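You operate a simulated robot arm through the tools that you are given. There is no shell and no other tool. Be economical: measure what you need, move in short steps, check, and stop when the job is done.

Carry out the task below with a simulated robot arm. There is one attempt and no reset: what you move stays moved.

JOB
Seat the basin plug, run water and soak the thyme and walnut jars.
Fine: strainer out on the drainer first; water within the blue band; tap off; both jars stand in the sink.

Only the result counts: the job must be done as asked and must still hold three seconds after the hand-in. Knocking over, shifting, dropping, spilling or breaking anything else fails it.

ROBOT AND FRAMES
A 6-joint arm with a two-finger parallel gripper, fixed in place. Base frame: the origin is at the foot of the arm, x ahead of it, y to its left, z up. Units: m, rad, N and s.
Its first joint turns from -2.007 to 2.007 rad. Payload 4.2 kg.
The TCP is the grasp point between the finger pads, 0.023 m short of the fingertips. In the tool frame z runs along the fingers and y along their closing line. The gripper opens to 0.094 m. The fingers are 0.038 m wide and 0.01 m thick; the gripper's body (0.054 by 0.096 m) begins 0.039 m behind the TCP.
Orientation is that of the tool frame in the base frame, as [roll, pitch, yaw] about the fixed x, y, z axes, in that order (R = Rz(yaw) Ry(pitch) Rx(roll)). With the fingers straight down and closing along the base's y, the tool's x points along the base's -x, its y along +y and its z along -z.

CONTROLS
- The arm moves only by the tool jog_arm. Its arguments are lists of equal length, an entry for each row: "grip": the finger opening in m, from 0 to 0.094; "linear": the shift along the tool's x, y, z in m, a list of three; "turn": the turn, a rotation vector about the tool's x, y, z in rad, a list of three. In form: {"grip": [grip, ...], "linear": [[dx, dy, dz], ...], "turn": [[wx, wy, wz], ...]}. A call has 1 to 8 rows; each row shifts and turns the commanded pose from where the row before left it, along the tool's axes as they then stand. A row lasts 0.2 s, in which the tool goes at most 0.05 m and 0.15 rad; a call with a longer step from one row to the next is refused whole, and so is a gripper value outside its range. A pose out of reach is approached as far as the arm can. The call stops where the force on the tool passes 40 N (or 10 N more than at its start, if that is more) or the arm is blocked; 0.2 s more then pass. Each finger travels about 0.108 m/s and halts on what it meets, pressing with about 44 N; the grip force reading is that of the motor and also rises with nothing between the fingers. The clock runs only during rows and for 0.2 s after the last one: add rows that do not move to give the fingers time. It gives the time, the measured TCP pose, the force on the tool (base axes), the opening and the grip force at its end, in the units of the frame above (readings bear some noise).
- Cameras (640 x 400 px; columns grow to the right, rows downward): "scene" is fixed at [0.2203, -0.4996, 1.6121]; the picture's right is [0.72, -0.69, 0.00], its down [-0.50, -0.53, -0.69] and it looks along [0.47, 0.50, -0.73] (base axes); focal length 315 px, centre (320, 200). "wrist" rides on the gripper at [-0.039, 0, -0.044] in the tool frame; the picture's right is [0.00, -1.00, 0.00], its down [0.97, 0.00, -0.24] and it looks along [0.24, 0.00, 0.97] (tool axes); focal length 218 px, centre (320, 200). There is no depth. A picture from a camera that has moved, and an enlarged one, comes with that camera's place and axes in the base frame and with its lens.
- grab_frame(camera): a new picture of that camera. The clock stands still meanwhile.
- raise_lower(by): slides the trunk up (or, below 0, down) by that many m; the arm rides with it, the base frame stays. It gives what a move gives, with no picture.
- enlarge(camera, box): a new picture of the part [left, top, right, bottom] of that camera's present view, enlarged. The clock stands still meanwhile.
- sign_off(): hands the job in; it is judged then, once.

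Go step by step. Nothing tells you positions but the pictures and the camera data: compare them with the known pose of the tool, close in by small moves and look again before you grip or let go. The budget is 120 turns and 64 pictures, counting those below and the enlarged ones. Unless the task says otherwise, let go and move clear before handing in, and close with one line.

The tools are called after "Request:" as name(argument=value, ...) on one line, values as JSON. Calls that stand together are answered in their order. jog_arm: Moves the arm, as the interface text tells. Its arguments: {"type":"object","properties":{"grip":{"type":"array","items":{"type":"number"}},"linear":{"type":"array","items":{"type":"array","items":{"type":"number"}}},"turn":{"type":"array","items":{"type":"array","items":{"type":"number"}}}},"required":["grip","linear","turn"]} The other tools are called the same way: raise_lower (by) slides the trunk up or down; grab_frame (camera) takes a picture; enlarge (camera, box) takes an enlarged picture of a part of a camera's view; sign_off () hands the job in.

At the start:

```text
t: 0.0
eef_pos: [0.5506, 0.2468, 1.1763]
orientation: [3.141, -0.001, -3.141]
contact_force: [0.5, 0.4, 0.7]
gripper_width: 0.094
grasp_force: 0.1
trunk travel left (down, up): [-0.8, 0.19]
```

scene: 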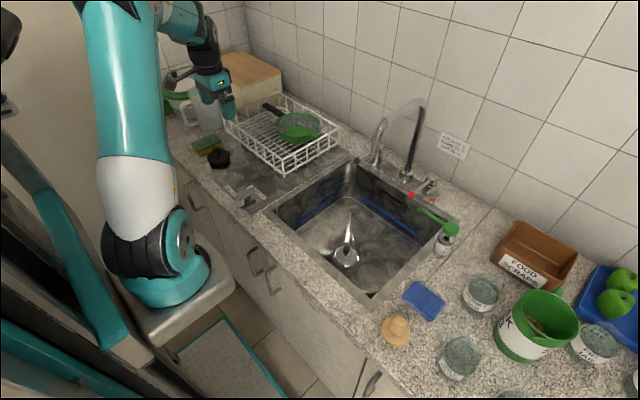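
wrist: 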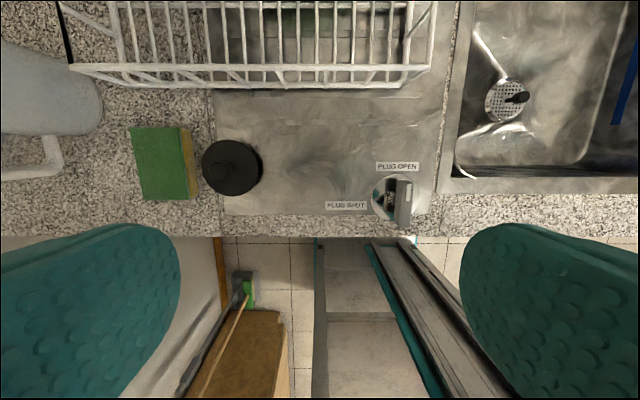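

I see a sink with a strainer in the drain, a black plug by the sponge, a plug lever with labels, a tap, and several jars on the right. I'll enlarge the main areas first to read the labels.

Request:
enlarge(camera="scene", box=[380, 220, 640, 400])

Request:
enlarge(camera="scene", box=[350, 90, 490, 220])

Request:
enlarge(camera="scene", box=[260, 150, 460, 300])

Request:
enlarge(camera="scene", box=[180, 90, 350, 220])

```text
2.22 times, centred on (510, 310) of scene
camera zoom: at [0.2203, -0.4996, 1.6121], right [0.72, -0.69, 0.0], down [-0.5, -0.53, -0.69], along [0.47, 0.5, -0.73], focal length 700 px, centre (-102, -44)
```

zoom: 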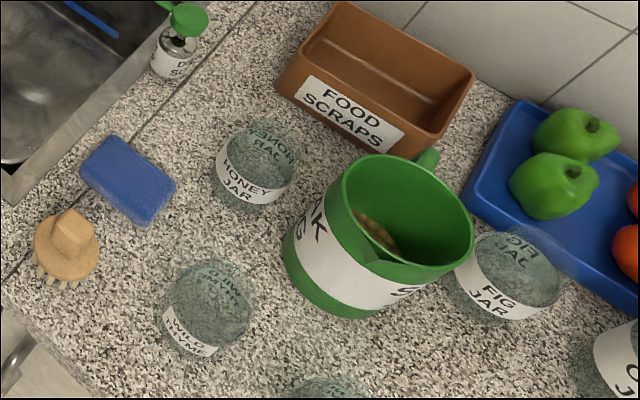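

```text
3.08 times, centred on (420, 155) of scene
camera zoom: at [0.2203, -0.4996, 1.6121], right [0.72, -0.69, 0.0], down [-0.5, -0.53, -0.69], along [0.47, 0.5, -0.73], focal length 968 px, centre (12, 338)
```

zoom: 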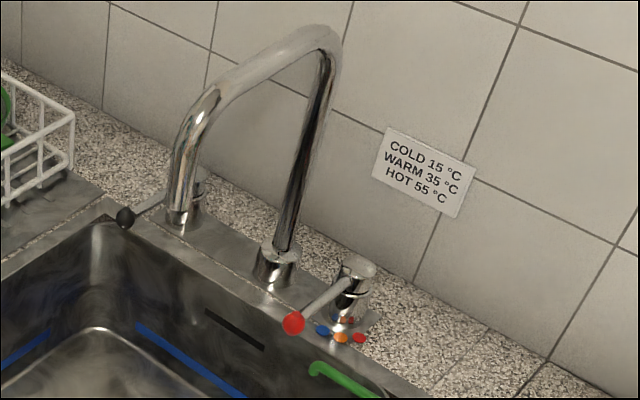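

```text
2.67 times, centred on (360, 225) of scene
camera zoom: at [0.2203, -0.4996, 1.6121], right [0.72, -0.69, 0.0], down [-0.5, -0.53, -0.69], along [0.47, 0.5, -0.73], focal length 839 px, centre (213, 133)
```

zoom: 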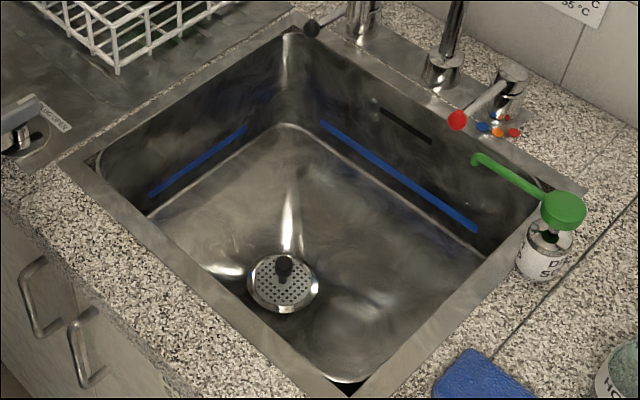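

```text
3.08 times, centred on (265, 155) of scene
camera zoom: at [0.2203, -0.4996, 1.6121], right [0.72, -0.69, 0.0], down [-0.5, -0.53, -0.69], along [0.47, 0.5, -0.73], focal length 968 px, centre (489, 338)
```

zoom: 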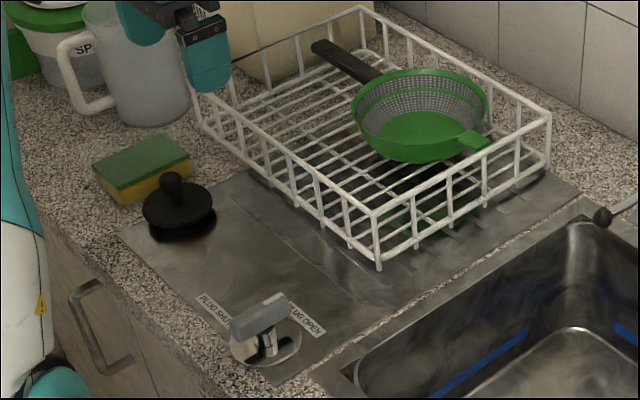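

The two views triangulate to a counter at about z≈0.9 and a sink floor at about z≈0.72. I'll move the arm over the sink and the right-hand side to look from there.

Request:
jog_arm(grip=[0.094, 0.094, 0.094, 0.094, 0.094, 0.094, 0.094, 0.094], linear=[[0, -0.05, 0], [0, -0.05, 0], [0, -0.05, 0], [0, -0.05, 0], [0, -0.05, 0], [0, -0.05, 0], [0, -0.05, 0], [0, -0.05, 0]], turn=[[0, 0, 0], [0, 0, 0], [0, 0, 0], [0, 0, 0], [0, 0, 0], [0, 0, 0], [0, 0, 0], [0, 0, 0]])

Request:
grab_frame(camera="wrist")

Request:
jog_arm(grip=[0.094, 0.094, 0.094, 0.094, 0.094, 0.094, 0.094], linear=[[0, -0.05, 0], [0, -0.05, 0], [0, -0.05, 0], [0, -0.05, 0], [0, -0.05, 0], [0, -0.05, 0], [0, -0.05, 0]], turn=[[0, 0, 0], [0, 0, 0], [0, 0, 0], [0, 0, 0], [0, 0, 0], [0, 0, 0], [0, 0, 0]])

Request:
grab_frame(camera="wrist")

Request:
grab_frame(camera="scene")

```text
t: 1.8
eef_pos: [0.551, -0.1548, 1.1765]
orientation: [3.142, -0.001, -3.139]
contact_force: [0.2, -0.3, 0.2]
gripper_width: 0.094
grasp_force: 0.0
trunk travel left (down, up): [-0.8, 0.19]
```

```text
57 pictures are left
camera wrist: at [0.5899, -0.1543, 1.2202], right [0.0, -1.0, 0.0], down [-0.97, 0.0, 0.24], along [-0.24, 0.0, -0.97], focal length 218 px, centre (320, 200)
```

wrist: 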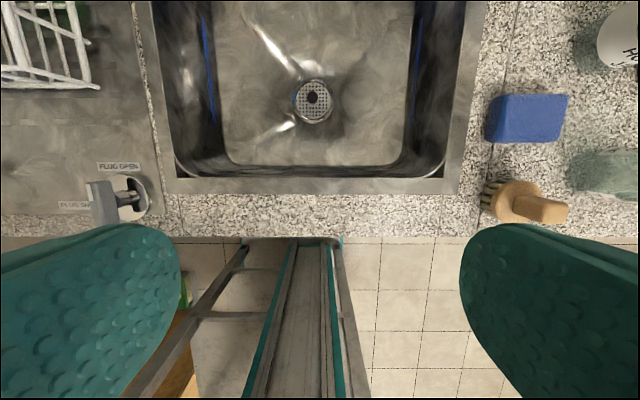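

```text
t: 3.4
eef_pos: [0.5493, -0.5024, 1.1743]
orientation: [-3.141, 0.0, -3.14]
contact_force: [-0.6, 0.3, 0.4]
gripper_width: 0.094
grasp_force: 0.0
trunk travel left (down, up): [-0.8, 0.19]
```

```text
56 pictures are left
camera wrist: at [0.5882, -0.5033, 1.2181], right [0.0, -1.0, 0.0], down [-0.97, 0.0, 0.24], along [-0.24, 0.0, -0.97], focal length 218 px, centre (320, 200)
```

wrist: 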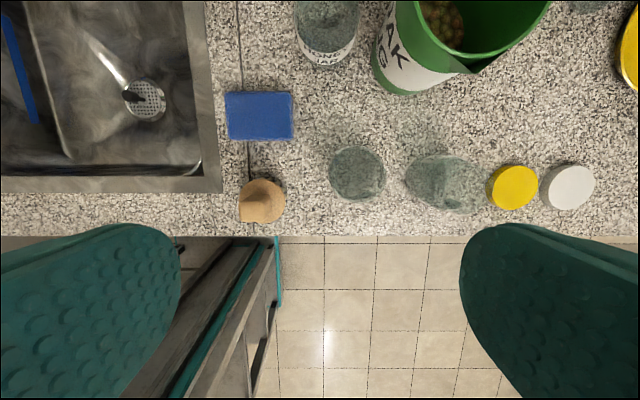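

```text
55 pictures are left
```

scene: 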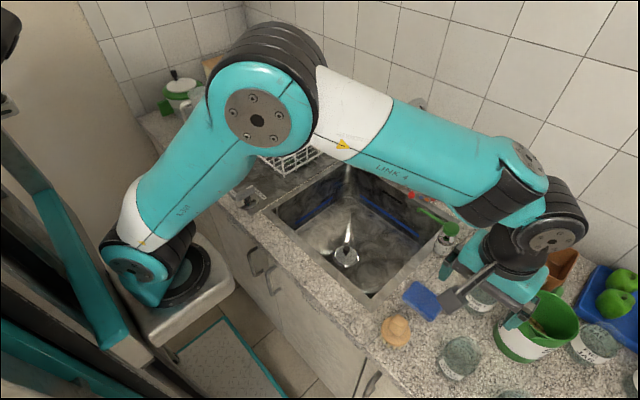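

The jar labels face the front, so I'll pull back and tilt the camera forward to read them.

Request:
jog_arm(grip=[0.094, 0.094, 0.094, 0.094, 0.094, 0.094, 0.094, 0.094], linear=[[0.05, 0, 0], [0.05, 0, 0], [0.05, 0, 0], [0.05, 0, 0], [0, 0, 0], [0, 0, 0], [0, 0, 0], [0, 0, 0]], turn=[[0, 0, 0], [0, 0, 0], [0, 0, 0], [0, 0, 0], [0, -0.15, 0], [0, -0.15, 0], [0, -0.15, 0], [0, -0.15, 0]])

Request:
grab_frame(camera="wrist")

```text
t: 5.2
eef_pos: [0.3512, -0.5044, 1.1738]
orientation: [3.141, 0.602, -3.14]
contact_force: [0.9, 0.9, -0.7]
gripper_width: 0.0939
grasp_force: 0.1
trunk travel left (down, up): [-0.8, 0.19]
```

```text
54 pictures are left
camera wrist: at [0.358, -0.5041, 1.233], right [0.0, -1.0, 0.0], down [-0.94, 0.0, -0.35], along [0.35, 0.0, -0.94], focal length 218 px, centre (320, 200)
```

wrist: 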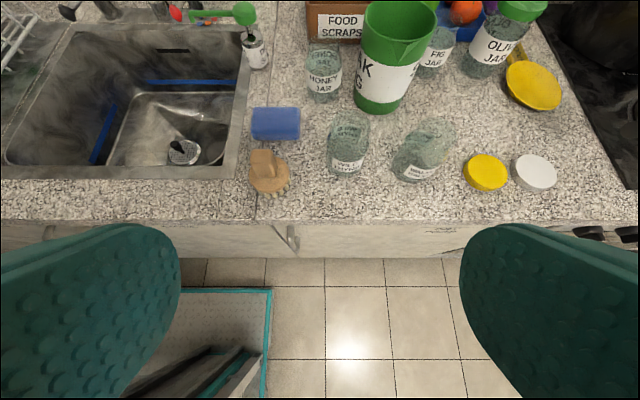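

Request:
enlarge(camera="wrist", box=[300, 0, 580, 200])

Request:
enlarge(camera="wrist", box=[310, 90, 470, 200])

```text
2.00 times, centred on (440, 100) of wrist
camera zoom: at [0.358, -0.5041, 1.233], right [0.0, -1.0, 0.0], down [-0.94, 0.0, -0.35], along [0.35, 0.0, -0.94], focal length 436 px, centre (80, 400)
```

zoom: 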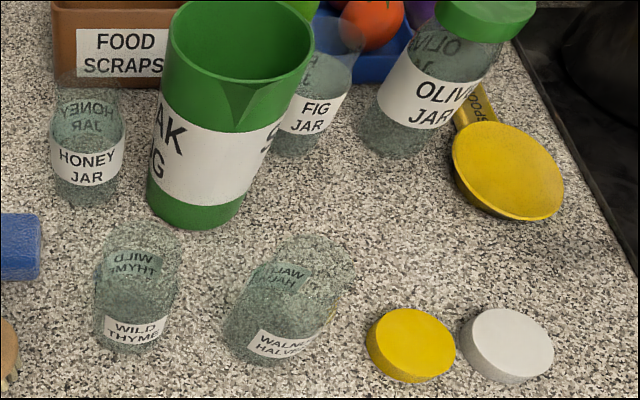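

```text
3.64 times, centred on (390, 145) of wrist
camera zoom: at [0.358, -0.5041, 1.233], right [0.0, -1.0, 0.0], down [-0.94, 0.0, -0.35], along [0.35, 0.0, -0.94], focal length 794 px, centre (66, 400)
```

zoom: 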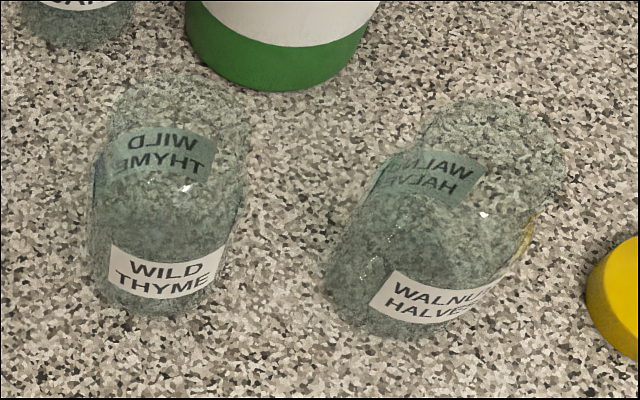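

I can read the labels: wild thyme is near (0.553,-0.549) and walnut halves near (0.545,-0.652). Now I'll look at the tap.

Request:
jog_arm(grip=[0.094, 0.094, 0.094, 0.094, 0.094, 0.094, 0.094, 0.094], linear=[[0, 0.05, 0], [0, 0.05, 0], [0, 0.05, 0], [0, 0.05, 0], [0, 0.05, 0], [0, 0.05, 0], [0, 0.05, 0], [0, 0.05, 0]], turn=[[0, -0.1, 0], [0, -0.1, 0], [0, 0, 0], [0, 0, 0], [0, 0, 0], [0, 0, 0], [0, 0, 0], [0, 0, 0]])

Request:
grab_frame(camera="wrist")

```text
t: 7.0
eef_pos: [0.3634, -0.2721, 1.2888]
orientation: [3.141, 0.799, 3.141]
contact_force: [1.1, -1.0, -0.4]
gripper_width: 0.0939
grasp_force: 0.0
out of reach, approached as far as the arm can: row 4, 5, 6, 7, 8
trunk travel left (down, up): [-0.8, 0.19]
```

```text
51 pictures are left
camera wrist: at [0.3586, -0.273, 1.3467], right [0.0, -1.0, 0.0], down [-0.85, 0.0, -0.53], along [0.53, 0.0, -0.85], focal length 218 px, centre (320, 200)
```

wrist: 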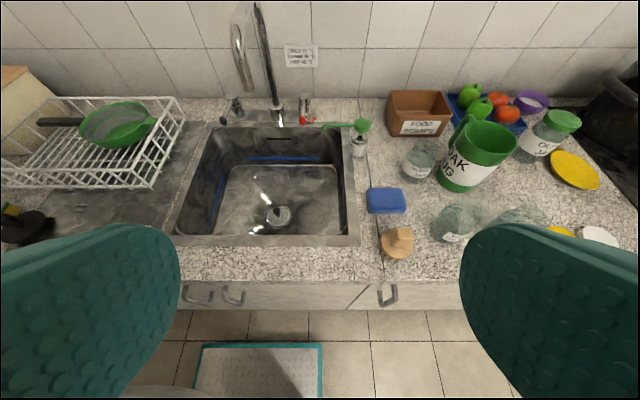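

Request:
enlarge(camera="wrist", box=[200, 0, 360, 180])

```text
2.22 times, centred on (280, 90) of wrist
camera zoom: at [0.3586, -0.273, 1.3467], right [0.0, -1.0, 0.0], down [-0.85, 0.0, -0.53], along [0.53, 0.0, -0.85], focal length 485 px, centre (409, 444)
```

zoom: 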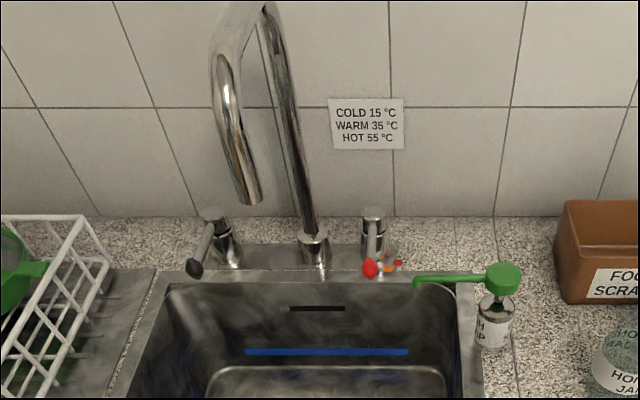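

The spout is centred over the sink with its outlet near (0.75,-0.137,1.105). The left lever has a black knob, and the right lever has a red knob with temperature dots. I'll get a closer view of the levers.

Request:
jog_arm(grip=[0.094, 0.094, 0.094, 0.094, 0.094, 0.094], linear=[[-0.035, 0, 0.0355], [-0.035, 0, 0.0355], [-0.035, 0, 0.0355], [-0.035, 0, 0.0355], [0, 0, 0], [0, 0, 0]], turn=[[0, 0, 0], [0, 0, 0], [0, 0, 0], [0, 0, 0], [0, 0, 0], [0, 0, 0]])

Request:
grab_frame(camera="wrist")

```text
t: 8.4
eef_pos: [0.5629, -0.2719, 1.2895]
orientation: [-3.141, 0.801, -3.14]
contact_force: [-0.5, -0.2, 0.1]
gripper_width: 0.094
grasp_force: 0.1
trunk travel left (down, up): [-0.8, 0.19]
```

```text
49 pictures are left
camera wrist: at [0.5581, -0.2723, 1.3486], right [0.0, -1.0, 0.0], down [-0.85, 0.0, -0.53], along [0.53, 0.0, -0.85], focal length 218 px, centre (320, 200)
```

wrist: 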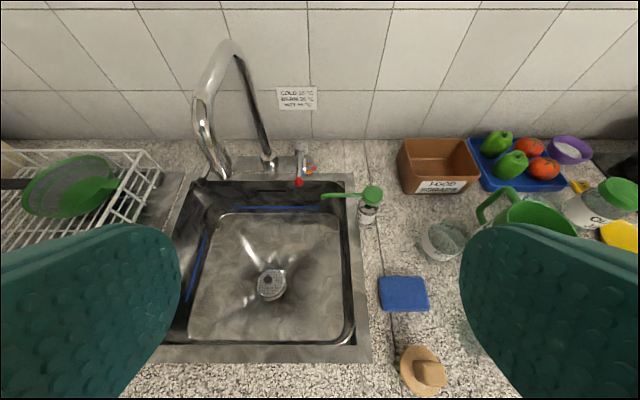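

Request:
enlarge(camera="wrist", box=[190, 120, 350, 220])

```text
4.00 times, centred on (270, 170) of wrist
camera zoom: at [0.5581, -0.2723, 1.3486], right [0.0, -1.0, 0.0], down [-0.85, 0.0, -0.53], along [0.53, 0.0, -0.85], focal length 873 px, centre (520, 320)
```

zoom: 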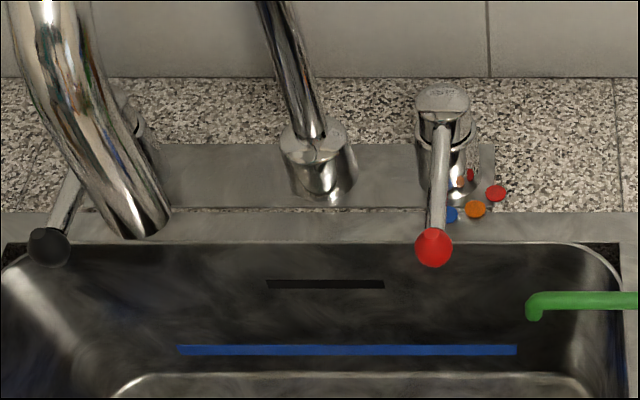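

The red lever points at the blue dot, so it is set to cold, and the black lever is probably flow. Next I'll look at the plug lever, black plug and drainer on the left.

Request:
jog_arm(grip=[0.094, 0.094, 0.094, 0.094, 0.094, 0.094, 0.094, 0.094], linear=[[0.025, 0.05, 0], [0.025, 0.043, 0], [0.025, 0.043, 0], [0.025, 0.043, 0], [0, 0.05, 0], [0, 0.05, 0], [0, 0.05, 0], [0, 0.05, 0]], turn=[[0, 0.05, 0], [0, 0.05, 0], [0, 0.05, 0], [0, 0.05, 0], [0, 0.05, 0], [0, 0.05, 0], [0, 0.05, 0], [0, 0.05, 0]])

Request:
grab_frame(camera="wrist")

```text
refused: row 1 steps farther than a row can; nothing moved
```

```text
47 pictures are left
camera wrist: at [0.5581, -0.2723, 1.3486], right [0.0, -1.0, 0.0], down [-0.85, 0.0, -0.53], along [0.53, 0.0, -0.85], focal length 218 px, centre (320, 200)
```

wrist: 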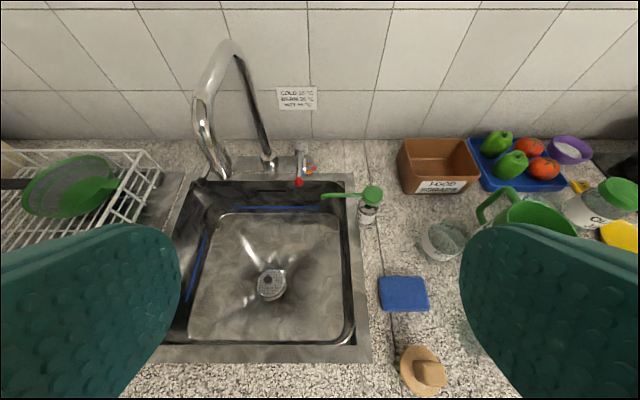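

Request:
jog_arm(grip=[0.094, 0.094, 0.094, 0.094, 0.094, 0.094, 0.094, 0.094], linear=[[0.025, 0.043, 0], [0.025, 0.043, 0], [0.025, 0.043, 0], [0.025, 0.043, 0], [0, 0.049, 0], [0, 0.049, 0], [0, 0.049, 0], [0, 0.049, 0]], turn=[[0, 0.05, 0], [0, 0.05, 0], [0, 0.05, 0], [0, 0.05, 0], [0, 0.05, 0], [0, 0.05, 0], [0, 0.05, 0], [0, 0.05, 0]])

Request:
grab_frame(camera="wrist")

```text
t: 10.2
eef_pos: [0.5161, 0.0942, 1.2354]
orientation: [-3.14, 0.398, 3.139]
contact_force: [0.3, 0.1, -0.1]
gripper_width: 0.0939
grasp_force: 0.0
out of reach, approached as far as the arm can: row 3, 4
trunk travel left (down, up): [-0.8, 0.19]
```

```text
46 pictures are left
camera wrist: at [0.535, 0.0941, 1.2905], right [0.0, -1.0, 0.0], down [-0.99, 0.0, -0.16], along [0.16, 0.0, -0.99], focal length 218 px, centre (320, 200)
```

wrist: 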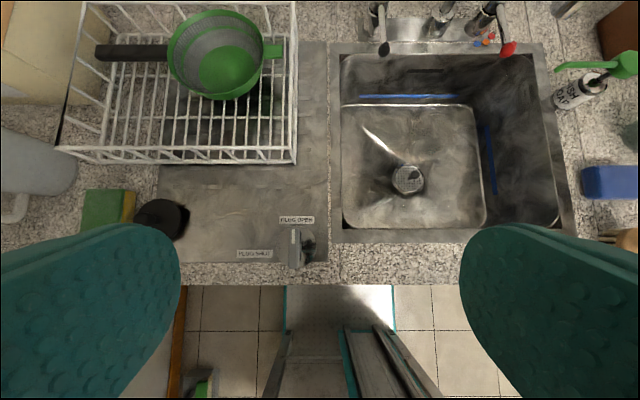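

Request:
enlarge(camera="wrist", box=[100, 180, 340, 290])

Request:
enlarge(camera="wrist", box=[340, 0, 540, 125])

```text
2.67 times, centred on (220, 235) of wrist
camera zoom: at [0.535, 0.0941, 1.2905], right [0.0, -1.0, 0.0], down [-0.99, 0.0, -0.16], along [0.16, 0.0, -0.99], focal length 582 px, centre (587, 107)
```

zoom: 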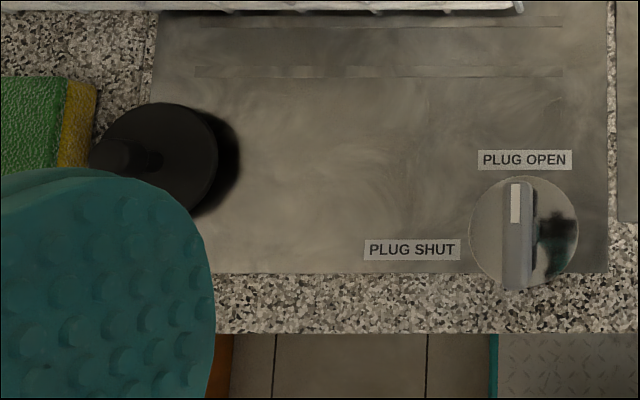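

```text
3.20 times, centred on (440, 62) of wrist
camera zoom: at [0.535, 0.0941, 1.2905], right [0.0, -1.0, 0.0], down [-0.99, 0.0, -0.16], along [0.16, 0.0, -0.99], focal length 698 px, centre (-64, 640)
```

zoom: 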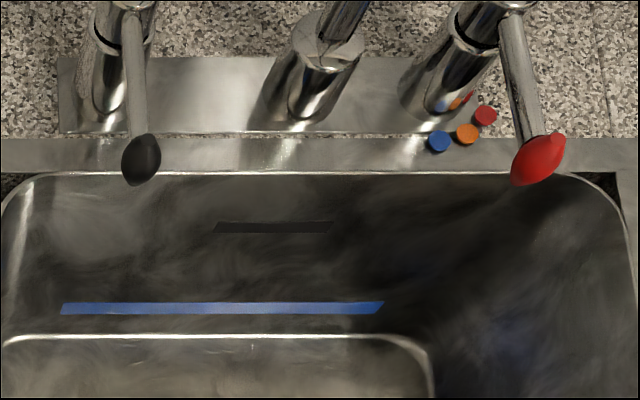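

The plug lever points to OPEN, the black plug lies on the drainer, and the strainer knob is near (0.682,-0.138,0.76). I'll approach the strainer with a slight back-lean to stay clear of the spout.

Request:
jog_arm(grip=[0.06, 0.06, 0.06, 0.06, 0.06], linear=[[0, -0.0464, 0], [0, -0.0464, 0], [0, -0.0464, 0], [0, -0.0464, 0], [0, -0.0464, 0]], turn=[[0, 0.1, 0], [0, 0, 0], [0, 0, 0], [0, 0, 0], [0, 0, 0]])

Request:
jog_arm(grip=[0.06, 0.06, 0.06, 0.06, 0.06, 0.06], linear=[[-0.0149, 0, 0.0456], [-0.0149, 0, 0.0456], [-0.0149, 0, 0.0456], [-0.0149, 0, 0.0456], [-0.0149, 0, 0.0456], [-0.0149, 0, 0.0456]], turn=[[0, 0, 0], [0, 0, 0], [0, 0, 0], [0, 0, 0], [0, 0, 0], [0, 0, 0]])

Request:
grab_frame(camera="wrist")

Request:
grab_frame(camera="scene")

```text
t: 11.4
eef_pos: [0.5199, -0.1373, 1.2371]
orientation: [3.14, 0.301, -3.139]
contact_force: [0.1, 0.4, 0.1]
gripper_width: 0.0598
grasp_force: 0.1
trunk travel left (down, up): [-0.8, 0.19]
```

```text
t: 12.8
eef_pos: [0.6857, -0.1381, 1.0032]
orientation: [3.141, 0.302, -3.14]
contact_force: [0.3, 0.1, 0.6]
gripper_width: 0.0601
grasp_force: 0.0
trunk travel left (down, up): [-0.8, 0.19]
```

```text
43 pictures are left
camera wrist: at [0.7099, -0.1379, 1.056], right [0.0, -1.0, 0.0], down [-1.0, 0.0, -0.06], along [0.06, 0.0, -1.0], focal length 218 px, centre (320, 200)
```

wrist: 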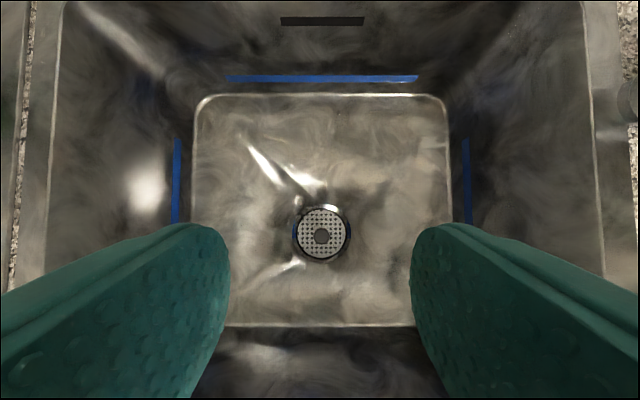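

```text
42 pictures are left
```

scene: 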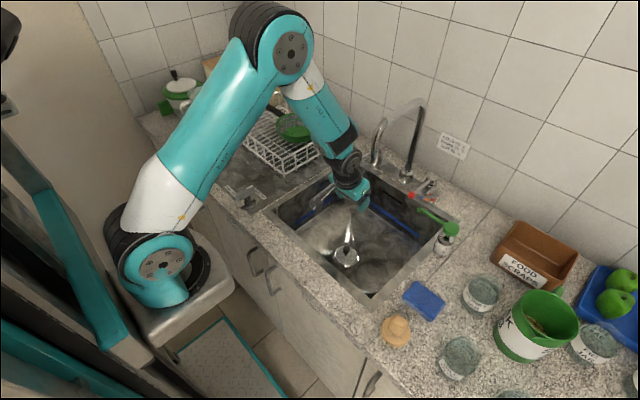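

The strainer knob is right below the fingers. I'll descend and grip.

Request:
jog_arm(grip=[0.06, 0.06, 0.06, 0.06, 0.06, 0.06], linear=[[0.0149, 0, 0.0441], [0.0149, 0, 0.0441], [0.0149, 0, 0.0441], [0.0149, 0, 0.0441], [0.0149, 0, 0.0441], [0, 0, 0]], turn=[[0, 0, 0], [0, 0, 0], [0, 0, 0], [0, 0, 0], [0, 0, 0], [0, 0, 0]])

Request:
grab_frame(camera="wrist")

```text
t: 14.2
eef_pos: [0.681, -0.1389, 0.7706]
orientation: [-3.141, 0.301, 3.141]
contact_force: [5.1, -0.4, -0.5]
gripper_width: 0.0603
grasp_force: 0.1
trunk travel left (down, up): [-0.8, 0.19]
```

```text
41 pictures are left
camera wrist: at [0.7039, -0.139, 0.8239], right [0.0, -1.0, 0.0], down [-1.0, 0.0, -0.06], along [0.06, 0.0, -1.0], focal length 218 px, centre (320, 200)
```

wrist: 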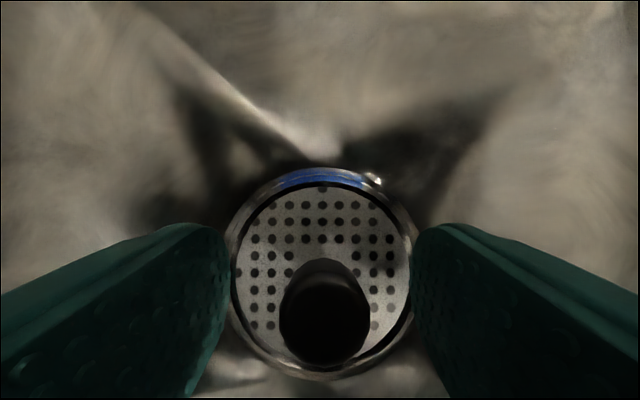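

Request:
jog_arm(grip=[0.03, 0.012, 0.0, 0.0, 0.0], linear=[[0, 0, 0], [0, 0, 0], [0, 0, 0], [0, 0, 0], [0, 0, 0]], turn=[[0, 0, 0], [0, 0, 0], [0, 0, 0], [0, 0, 0], [0, 0, 0]])

```text
t: 15.4
eef_pos: [0.6816, -0.1373, 0.7711]
orientation: [-3.141, 0.301, 3.141]
contact_force: [8.9, -0.4, -5.6]
gripper_width: 0.0207
grasp_force: 44.2
trunk travel left (down, up): [-0.8, 0.19]
```

Request:
jog_arm(grip=[0.0, 0.0, 0.0, 0.0, 0.0, 0.0, 0.0], linear=[[-0.003, 0, -0.0096], [-0.006, 0, -0.0191], [-0.0133, 0, -0.043], [-0.0133, 0, -0.043], [-0.0133, 0, -0.043], [-0.0133, 0, -0.043], [-0.0133, 0, -0.043]], turn=[[0, 0, 0], [0, 0, 0], [0, 0, 0], [0, 0, 0], [0, 0, 0], [0, 0, 0], [0, 0, 0]])

Request:
grab_frame(camera="wrist")

Request:
grab_frame(camera="scene")

```text
t: 17.0
eef_pos: [0.6791, -0.1376, 1.0247]
orientation: [3.14, 0.3, 3.14]
contact_force: [-0.2, -0.2, -1.0]
gripper_width: 0.021
grasp_force: 43.4
trunk travel left (down, up): [-0.8, 0.19]
```

```text
40 pictures are left
camera wrist: at [0.7032, -0.137, 1.0785], right [0.0, -1.0, 0.0], down [-1.0, 0.0, -0.06], along [0.06, 0.0, -1.0], focal length 218 px, centre (320, 200)
```

wrist: 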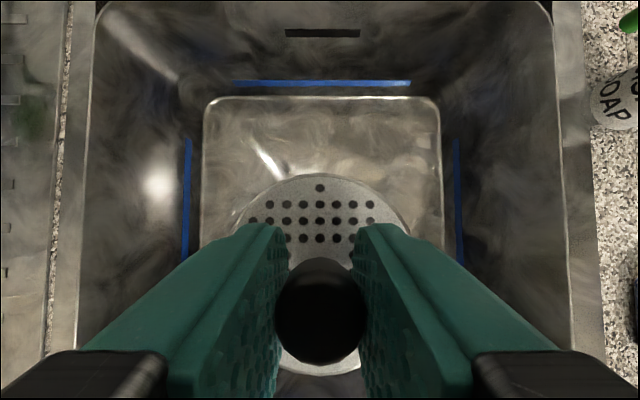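

```text
39 pictures are left
```

scene: 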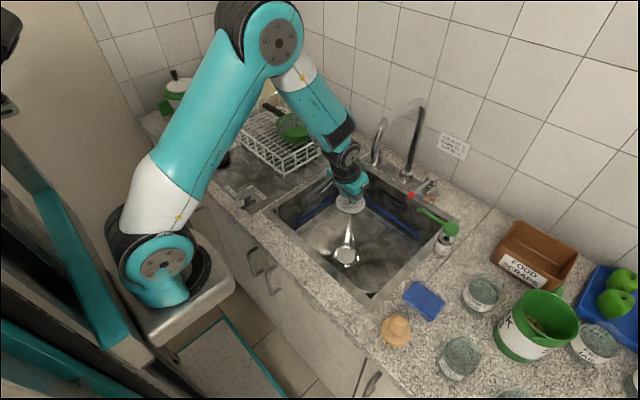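

The strainer is in hand. I'll carry it to the free area of the steel drainer at about (0.60,0.225).

Request:
jog_arm(grip=[0, 0, 0, 0, 0, 0, 0, 0], linear=[[0.0094, 0.0453, -0.0029], [0.0094, 0.0453, -0.0029], [0.0094, 0.0453, -0.0029], [0.0094, 0.0453, -0.0029], [0.0094, 0.0453, -0.0029], [0.0094, 0.0453, -0.0029], [0.0094, 0.0453, -0.0029], [0.0094, 0.0453, -0.0029]], turn=[[0, 0, 0], [0, 0, 0], [0, 0, 0], [0, 0, 0], [0, 0, 0], [0, 0, 0], [0, 0, 0], [0, 0, 0]])

Request:
grab_frame(camera="wrist")

Request:
enlarge(camera="scene", box=[180, 100, 420, 280])

```text
t: 18.8
eef_pos: [0.6, 0.2233, 1.0259]
orientation: [3.142, 0.301, 3.141]
contact_force: [-0.1, 0.1, -0.5]
gripper_width: 0.0209
grasp_force: 43.8
trunk travel left (down, up): [-0.8, 0.19]
```

```text
38 pictures are left
camera wrist: at [0.6233, 0.2225, 1.0803], right [0.0, -1.0, 0.0], down [-1.0, 0.0, -0.06], along [0.06, 0.0, -1.0], focal length 218 px, centre (320, 200)
```

wrist: 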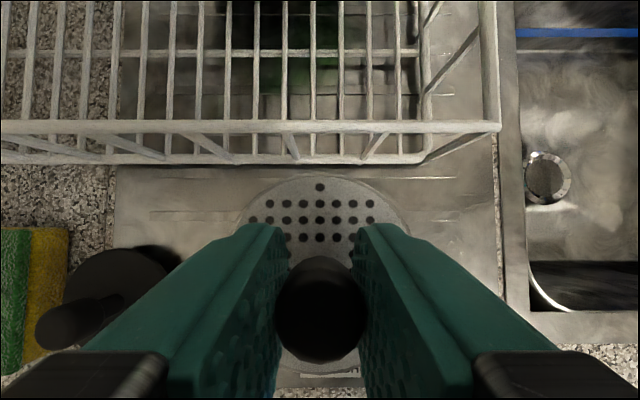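

```text
2.22 times, centred on (300, 190) of scene
camera zoom: at [0.2203, -0.4996, 1.6121], right [0.72, -0.69, 0.0], down [-0.5, -0.53, -0.69], along [0.47, 0.5, -0.73], focal length 700 px, centre (364, 222)
```

zoom: 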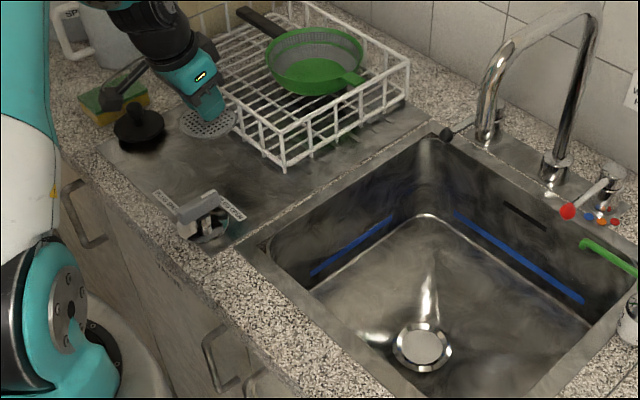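

Request:
jog_arm(grip=[0, 0, 0], linear=[[0.0143, 0, -0.0044], [0.0089, 0, 0.0287], [0.0068, 0, 0.0219]], turn=[[0, 0, 0], [0, 0, 0], [0, 0, 0]])

Request:
enlarge(camera="scene", box=[190, 110, 290, 180])

Request:
enlarge(camera="scene", box=[320, 235, 370, 275])

```text
t: 19.6
eef_pos: [0.5851, 0.2235, 0.9711]
orientation: [3.141, 0.301, -3.141]
contact_force: [0.1, 0.5, -0.1]
gripper_width: 0.0206
grasp_force: 43.4
trunk travel left (down, up): [-0.8, 0.19]
```

```text
5.71 times, centred on (240, 145) of scene
camera zoom: at [0.2203, -0.4996, 1.6121], right [0.72, -0.69, 0.0], down [-0.5, -0.53, -0.69], along [0.47, 0.5, -0.73], focal length 1799 px, centre (777, 514)
```

zoom: 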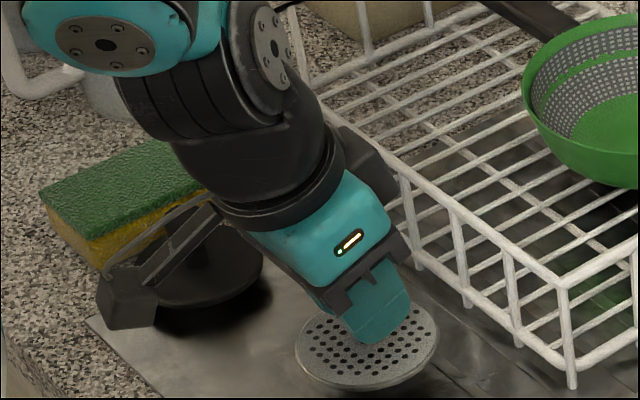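

```text
10.00 times, centred on (345, 255) of scene
camera zoom: at [0.2203, -0.4996, 1.6121], right [0.72, -0.69, 0.0], down [-0.5, -0.53, -0.69], along [0.47, 0.5, -0.73], focal length 3148 px, centre (70, -350)
```

zoom: 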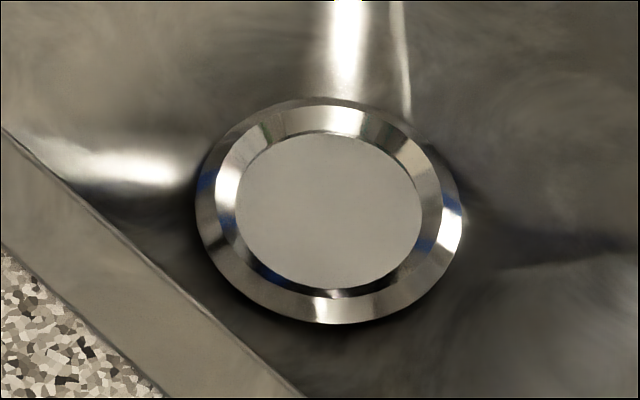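

Request:
jog_arm(grip=[0, 0, 0, 0], linear=[[0.0015, 0, 0.0048], [0.0015, 0, 0.0048], [0.0015, 0, 0.0048], [0, 0, 0]], turn=[[0, 0, 0], [0, 0, 0], [0, 0, 0], [0, 0, 0]])

Request:
enlarge(camera="scene", box=[210, 120, 270, 170])

```text
t: 20.6
eef_pos: [0.5865, 0.2243, 0.957]
orientation: [-3.141, 0.301, 3.141]
contact_force: [-0.9, -0.4, 0.0]
gripper_width: 0.0207
grasp_force: 43.7
trunk travel left (down, up): [-0.8, 0.19]
```

```text
8.00 times, centred on (240, 145) of scene
camera zoom: at [0.2203, -0.4996, 1.6121], right [0.72, -0.69, 0.0], down [-0.5, -0.53, -0.69], along [0.47, 0.5, -0.73], focal length 2518 px, centre (960, 640)
```

zoom: 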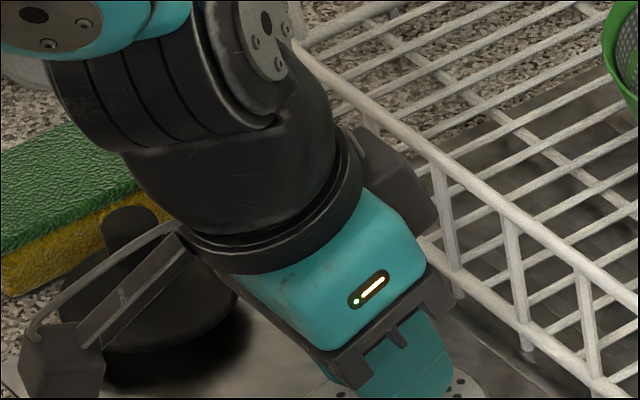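

Request:
jog_arm(grip=[0, 0, 0, 0, 0], linear=[[0.0012, 0, 0.0038], [0.0012, 0, 0.0038], [0.0006, 0, 0.0019], [0, 0, 0], [0, 0, 0]], turn=[[0, 0, 0], [0, 0, 0], [0, 0, 0], [0, 0, 0], [0, 0, 0]])

```text
t: 21.8
eef_pos: [0.5869, 0.2244, 0.9487]
orientation: [3.14, 0.303, -3.141]
contact_force: [5.5, -3.5, 33.9]
gripper_width: 0.021
grasp_force: 44.9
trunk travel left (down, up): [-0.8, 0.19]
```

Contact with the drainer at TCP z≈0.95. I'll ease off, release and back away.

Request:
jog_arm(grip=[0.0, 0.02, 0.04, 0.05, 0.05], linear=[[-0.0005, 0, -0.0014], [0, 0, 0], [0, 0, 0], [0, 0, 0], [0, 0, 0]], turn=[[0, 0, 0], [0, 0, 0], [0, 0, 0], [0, 0, 0], [0, 0, 0]])

Request:
jog_arm(grip=[0.05, 0.05, 0.05], linear=[[-0.0089, 0, -0.0287], [-0.0133, 0, -0.043], [-0.0133, 0, -0.043]], turn=[[0, 0, 0], [0, 0, 0], [0, 0, 0]])

Request:
grab_frame(camera="wrist")

```text
t: 23.0
eef_pos: [0.5859, 0.2252, 0.9484]
orientation: [3.141, 0.298, -3.14]
contact_force: [-0.1, 0.2, 0.9]
gripper_width: 0.05
grasp_force: 0.1
trunk travel left (down, up): [-0.8, 0.19]
```

```text
t: 23.8
eef_pos: [0.5842, 0.2256, 1.0686]
orientation: [3.141, 0.298, -3.14]
contact_force: [0.2, -0.7, -0.9]
gripper_width: 0.0501
grasp_force: 0.1
trunk travel left (down, up): [-0.8, 0.19]
```

```text
33 pictures are left
camera wrist: at [0.6085, 0.2262, 1.1225], right [0.0, -1.0, 0.0], down [-1.0, 0.0, -0.06], along [0.06, 0.0, -1.0], focal length 218 px, centre (320, 200)
```

wrist: 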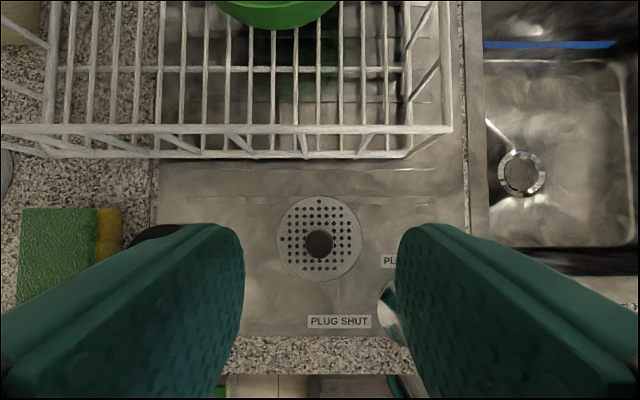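

The strainer stands on the drainer. Next is the plug, whose knob is near (0.563,0.364,0.957). I'll line up above it with a smaller tilt.

Request:
jog_arm(grip=[0.05, 0.05, 0.05, 0.05], linear=[[0, 0.046, 0], [0, 0.046, 0], [0, 0.046, 0], [0.0209, 0, -0.0021]], turn=[[0, 0.1, 0], [0, 0.1, 0], [0, 0, 0], [0, 0, 0]])

Request:
grab_frame(camera="wrist")

```text
t: 24.8
eef_pos: [0.5623, 0.3621, 1.0685]
orientation: [3.141, 0.099, -3.141]
contact_force: [0.1, -1.5, 0.7]
gripper_width: 0.0504
grasp_force: 0.1
trunk travel left (down, up): [-0.8, 0.19]
```

```text
32 pictures are left
camera wrist: at [0.597, 0.3619, 1.1165], right [0.0, -1.0, 0.0], down [-0.99, 0.0, 0.14], along [-0.14, 0.0, -0.99], focal length 218 px, centre (320, 200)
```

wrist: 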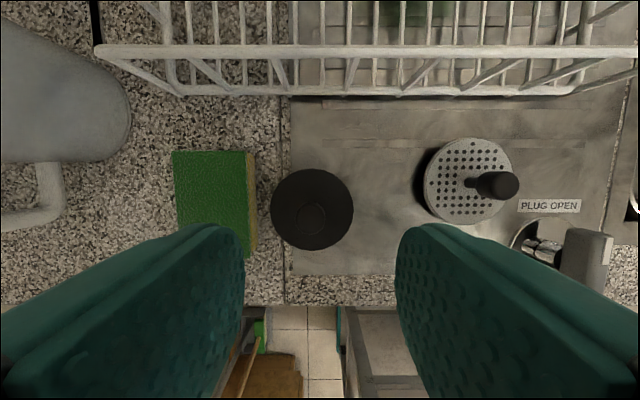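

Request:
jog_arm(grip=[0.05, 0.05, 0.05, 0.05], linear=[[0.0046, 0.002, 0.0392], [0.0046, 0.002, 0.0392], [0.0043, 0.002, 0.0385], [0, 0, 0]], turn=[[0, 0, 0], [0, 0, 0], [0, 0, 0], [0, 0, 0]])

Request:
grab_frame(camera="wrist")

```text
t: 25.8
eef_pos: [0.5617, 0.3668, 0.9506]
orientation: [-3.14, 0.101, 3.141]
contact_force: [0.2, 0.4, -0.2]
gripper_width: 0.0501
grasp_force: 0.0
trunk travel left (down, up): [-0.8, 0.19]
```

```text
31 pictures are left
camera wrist: at [0.5963, 0.367, 0.9982], right [0.0, -1.0, 0.0], down [-0.99, 0.0, 0.14], along [-0.14, 0.0, -0.99], focal length 218 px, centre (320, 200)
```

wrist: 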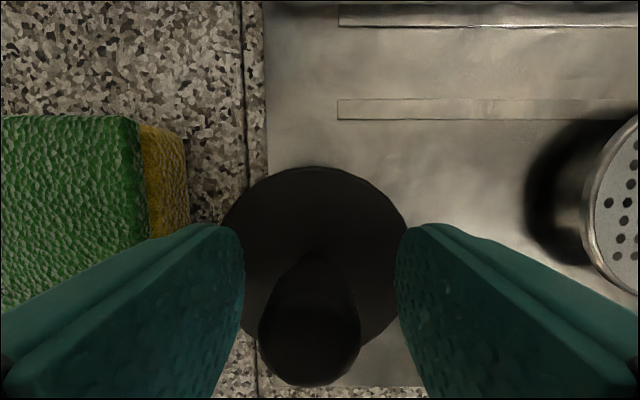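

Request:
jog_arm(grip=[0.03, 0.01, 0, 0, 0], linear=[[0.0003, 0, 0.003], [0, 0, 0], [0, 0, 0], [0, 0, 0], [0, 0, 0]], turn=[[0, 0, 0], [0, 0, 0], [0, 0, 0], [0, 0, 0], [0, 0, 0]])

Request:
jog_arm(grip=[0, 0, 0, 0], linear=[[-0.001, 0, -0.01], [-0.0029, 0, -0.03], [-0.0047, 0, -0.047], [-0.0047, 0, -0.047]], turn=[[0, 0, 0], [0, 0, 0], [0, 0, 0], [0, 0, 0]])

Request:
enlarge(camera="scene", box=[150, 60, 310, 190])

```text
t: 27.0
eef_pos: [0.5626, 0.3676, 0.9488]
orientation: [-3.14, 0.101, 3.142]
contact_force: [1.0, 1.4, 3.2]
gripper_width: 0.0224
grasp_force: 43.9
trunk travel left (down, up): [-0.8, 0.19]
```

```text
t: 28.0
eef_pos: [0.5606, 0.3687, 1.0829]
orientation: [3.141, 0.099, -3.141]
contact_force: [-0.1, 0.4, -0.5]
gripper_width: 0.0221
grasp_force: 44.2
trunk travel left (down, up): [-0.8, 0.19]
```

```text
3.08 times, centred on (230, 125) of scene
camera zoom: at [0.2203, -0.4996, 1.6121], right [0.72, -0.69, 0.0], down [-0.5, -0.53, -0.69], along [0.47, 0.5, -0.73], focal length 968 px, centre (597, 431)
```

zoom: 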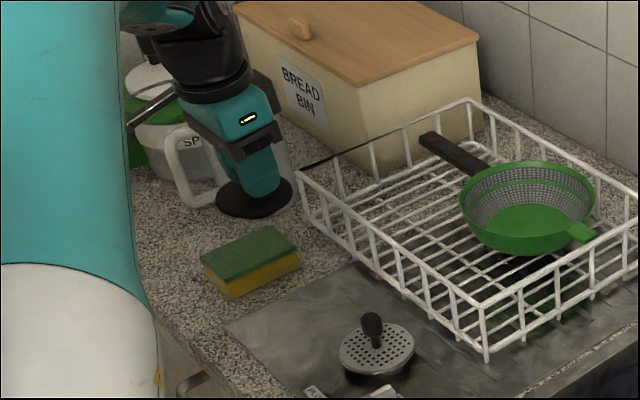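

The plug is held. I'll carry it over the sink, keeping x≈0.62 to stay away from the spout.

Request:
jog_arm(grip=[0, 0, 0, 0, 0, 0, 0], linear=[[-0.005, -0.046, 0.0005], [-0.005, -0.046, 0.0005], [-0.005, -0.046, 0.0005], [-0.005, -0.046, 0.0005], [-0.005, -0.046, 0.0005], [-0.005, -0.046, 0.0005], [-0.005, -0.046, 0.0005]], turn=[[0, 0, 0], [0, 0, 0], [0, 0, 0], [0, 0, 0], [0, 0, 0], [0, 0, 0], [0, 0, 0]])

Request:
jog_arm(grip=[0, 0, 0, 0, 0, 0, 0], linear=[[-0.006, -0.046, 0.0005], [-0.006, -0.046, 0.0005], [-0.006, -0.046, 0.0005], [-0.006, -0.046, 0.0005], [0.0045, 0, 0.0448], [0.0045, 0, 0.0448], [0.0045, 0, 0.0448]], turn=[[0, 0, 0], [0, 0, 0], [0, 0, 0], [0, 0, 0], [0, 0, 0], [0, 0, 0], [0, 0, 0]])

Request:
grab_frame(camera="wrist")

```text
t: 29.6
eef_pos: [0.597, 0.0456, 1.0854]
orientation: [-3.141, 0.1, -3.14]
contact_force: [0.4, 0.7, -0.2]
gripper_width: 0.0222
grasp_force: 44.2
trunk travel left (down, up): [-0.8, 0.19]
```

```text
t: 31.2
eef_pos: [0.6229, -0.1365, 0.9486]
orientation: [3.141, 0.101, -3.138]
contact_force: [-0.2, 0.5, 0.2]
gripper_width: 0.0225
grasp_force: 44.2
trunk travel left (down, up): [-0.8, 0.19]
```

```text
29 pictures are left
camera wrist: at [0.6561, -0.1371, 0.9965], right [0.0, -1.0, 0.0], down [-0.99, 0.0, 0.14], along [-0.14, 0.0, -0.99], focal length 218 px, centre (320, 200)
```

wrist: 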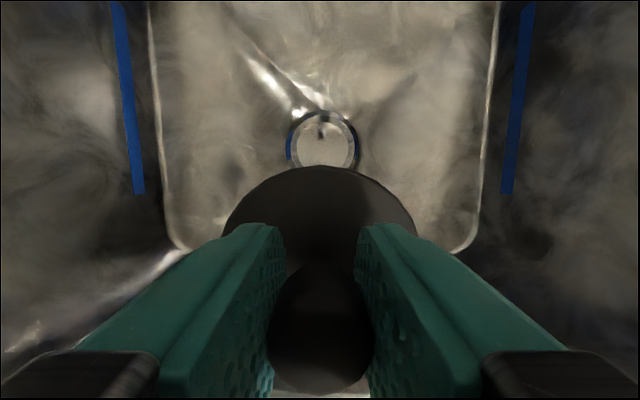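

The plug is level in the grip and the drain is at about (0.681,-0.138). I'll move over it and down, then finish slowly.

Request:
jog_arm(grip=[0, 0, 0, 0, 0, 0, 0], linear=[[-0.0301, -0.0007, 0.003], [-0.0301, -0.0007, 0.003], [0.0037, 0, 0.037], [0.0037, 0, 0.037], [0.0037, 0, 0.037], [0.0037, 0, 0.037], [0, 0, 0]], turn=[[0, 0, 0], [0, 0, 0], [0, 0, 0], [0, 0, 0], [0, 0, 0], [0, 0, 0], [0, 0, 0]])

Request:
enlarge(camera="scene", box=[280, 150, 440, 280])

```text
t: 32.8
eef_pos: [0.6824, -0.1395, 0.7968]
orientation: [3.141, 0.101, -3.141]
contact_force: [-0.4, -0.5, 0.0]
gripper_width: 0.0224
grasp_force: 44.0
trunk travel left (down, up): [-0.8, 0.19]
```

```text
3.08 times, centred on (360, 215) of scene
camera zoom: at [0.2203, -0.4996, 1.6121], right [0.72, -0.69, 0.0], down [-0.5, -0.53, -0.69], along [0.47, 0.5, -0.73], focal length 968 px, centre (197, 154)
```

zoom: 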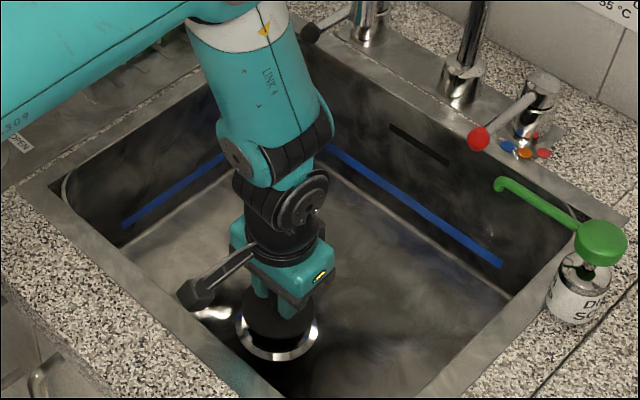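

Request:
jog_arm(grip=[0, 0, 0, 0, 0], linear=[[0.0006, 0.0005, 0.006], [0.0006, 0.0005, 0.006], [0.0005, 0, 0.005], [0, 0, 0], [0, 0, 0]], turn=[[0, 0, 0], [0, 0, 0], [0, 0, 0], [0, 0, 0], [0, 0, 0]])

```text
t: 34.0
eef_pos: [0.6812, -0.1386, 0.7822]
orientation: [3.141, 0.098, -3.14]
contact_force: [-0.4, 0.7, -0.6]
gripper_width: 0.0225
grasp_force: 43.9
trunk travel left (down, up): [-0.8, 0.19]
```

Request:
jog_arm(grip=[0, 0, 0, 0, 0], linear=[[-0.001, 0, 0.004], [0.0003, 0, 0.004], [0.0003, 0, 0.003], [0, 0, 0], [0, 0, 0]], turn=[[0, 0, 0], [0, 0, 0], [0, 0, 0], [0, 0, 0], [0, 0, 0]])

Request:
jog_arm(grip=[0, 0, 0, 0], linear=[[0.0002, 0, 0.002], [0.0002, 0, 0.002], [0.0002, 0, 0.001], [0, 0, 0]], turn=[[0, 0, 0], [0, 0, 0], [0, 0, 0], [0, 0, 0]])

```text
t: 35.2
eef_pos: [0.6847, -0.1385, 0.771]
orientation: [3.141, 0.099, 3.141]
contact_force: [0.2, 0.1, -1.0]
gripper_width: 0.0223
grasp_force: 43.8
trunk travel left (down, up): [-0.8, 0.19]
```

```text
t: 36.2
eef_pos: [0.6847, -0.1384, 0.7654]
orientation: [3.14, 0.1, 3.142]
contact_force: [-0.7, 0.2, -0.1]
gripper_width: 0.0224
grasp_force: 44.5
trunk travel left (down, up): [-0.8, 0.19]
```

Request:
jog_arm(grip=[0, 0, 0, 0, 0], linear=[[0.0002, 0, 0.002], [0.0002, 0, 0.002], [0.0002, 0, 0.002], [0, 0, 0], [0, 0, 0]], turn=[[0, 0, 0], [0, 0, 0], [0, 0, 0], [0, 0, 0], [0, 0, 0]])

Request:
enlarge(camera="scene", box=[320, 220, 380, 270])

```text
t: 37.1
eef_pos: [0.6839, -0.1384, 0.7634]
orientation: [-3.141, 0.103, 3.14]
contact_force: [-11.7, -0.5, 28.5]
gripper_width: 0.0224
grasp_force: 44.2
trunk travel left (down, up): [-0.8, 0.19]
stopped in row 4: the force on the tool passed its limit (the readings are from after the stop); the commanded pose is now the measured one
```

```text
8.00 times, centred on (350, 245) of scene
camera zoom: at [0.2203, -0.4996, 1.6121], right [0.72, -0.69, 0.0], down [-0.5, -0.53, -0.69], along [0.47, 0.5, -0.73], focal length 2518 px, centre (80, -160)
```

zoom: 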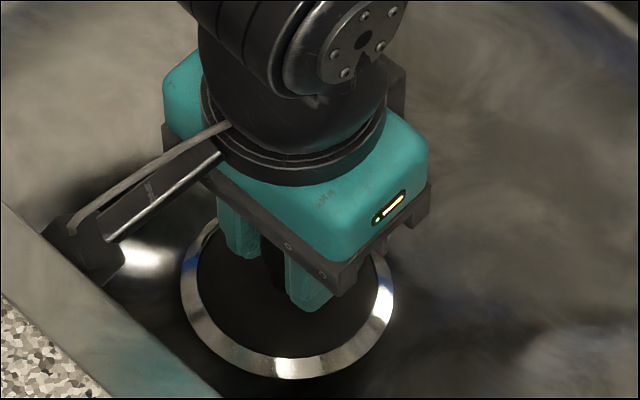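

The plug is in the ring, with a slight push back in -x. I'll nudge it 2 mm in -x and press again.

Request:
jog_arm(grip=[0, 0, 0, 0, 0, 0], linear=[[0, 0, -0.002], [0.0023, 0, 0], [0, 0, 0.002], [0, 0, 0.001], [0, 0, 0.001], [0, 0, 0]], turn=[[0, 0, 0], [0, 0, 0], [0, 0, 0], [0, 0, 0], [0, 0, 0], [0, 0, 0]])

```text
t: 38.2
eef_pos: [0.6849, -0.1386, 0.7637]
orientation: [-3.14, 0.108, 3.141]
contact_force: [-9.9, 0.6, 26.6]
gripper_width: 0.0226
grasp_force: 44.1
trunk travel left (down, up): [-0.8, 0.19]
stopped in row 5: the force on the tool passed its limit (the readings are from after the stop); the commanded pose is now the measured one
```

Request:
jog_arm(grip=[0.0, 0.02, 0.035, 0.045, 0.045], linear=[[0, 0, -0.001], [0, 0, 0], [0, 0, 0], [0, 0, 0], [0, 0, 0]], turn=[[0, 0, 0], [0, 0, 0], [0, 0, 0], [0, 0, 0], [0, 0, 0]])

Request:
jog_arm(grip=[0.045, 0.045, 0.045], linear=[[-0.0045, 0, -0.0448], [-0.0045, 0, -0.0448], [-0.0045, 0, -0.0448]], turn=[[0, 0, 0], [0, 0, 0], [0, 0, 0]])

Request:
grab_frame(camera="wrist")

```text
t: 39.4
eef_pos: [0.6842, -0.1381, 0.7629]
orientation: [-3.14, 0.107, -3.141]
contact_force: [-0.5, -0.2, 0.5]
gripper_width: 0.045
grasp_force: 0.1
trunk travel left (down, up): [-0.8, 0.19]
```

```text
t: 40.2
eef_pos: [0.6829, -0.1399, 0.8969]
orientation: [-3.138, 0.105, -3.141]
contact_force: [0.3, 0.7, -0.4]
gripper_width: 0.0452
grasp_force: 0.1
trunk travel left (down, up): [-0.8, 0.19]
```

```text
26 pictures are left
camera wrist: at [0.7169, -0.1395, 0.9458], right [0.0, -1.0, 0.0], down [-0.99, 0.0, 0.14], along [-0.14, 0.0, -0.99], focal length 218 px, centre (320, 200)
```

wrist: 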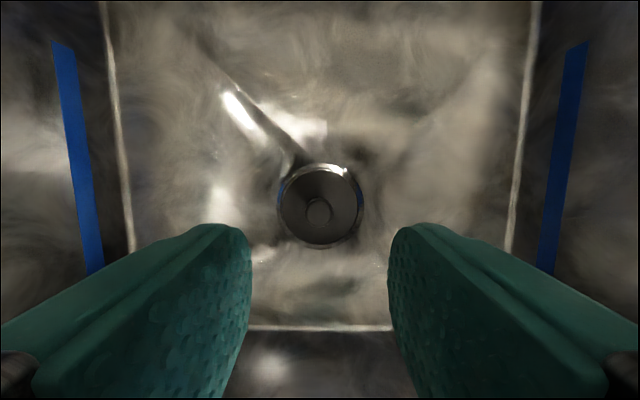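

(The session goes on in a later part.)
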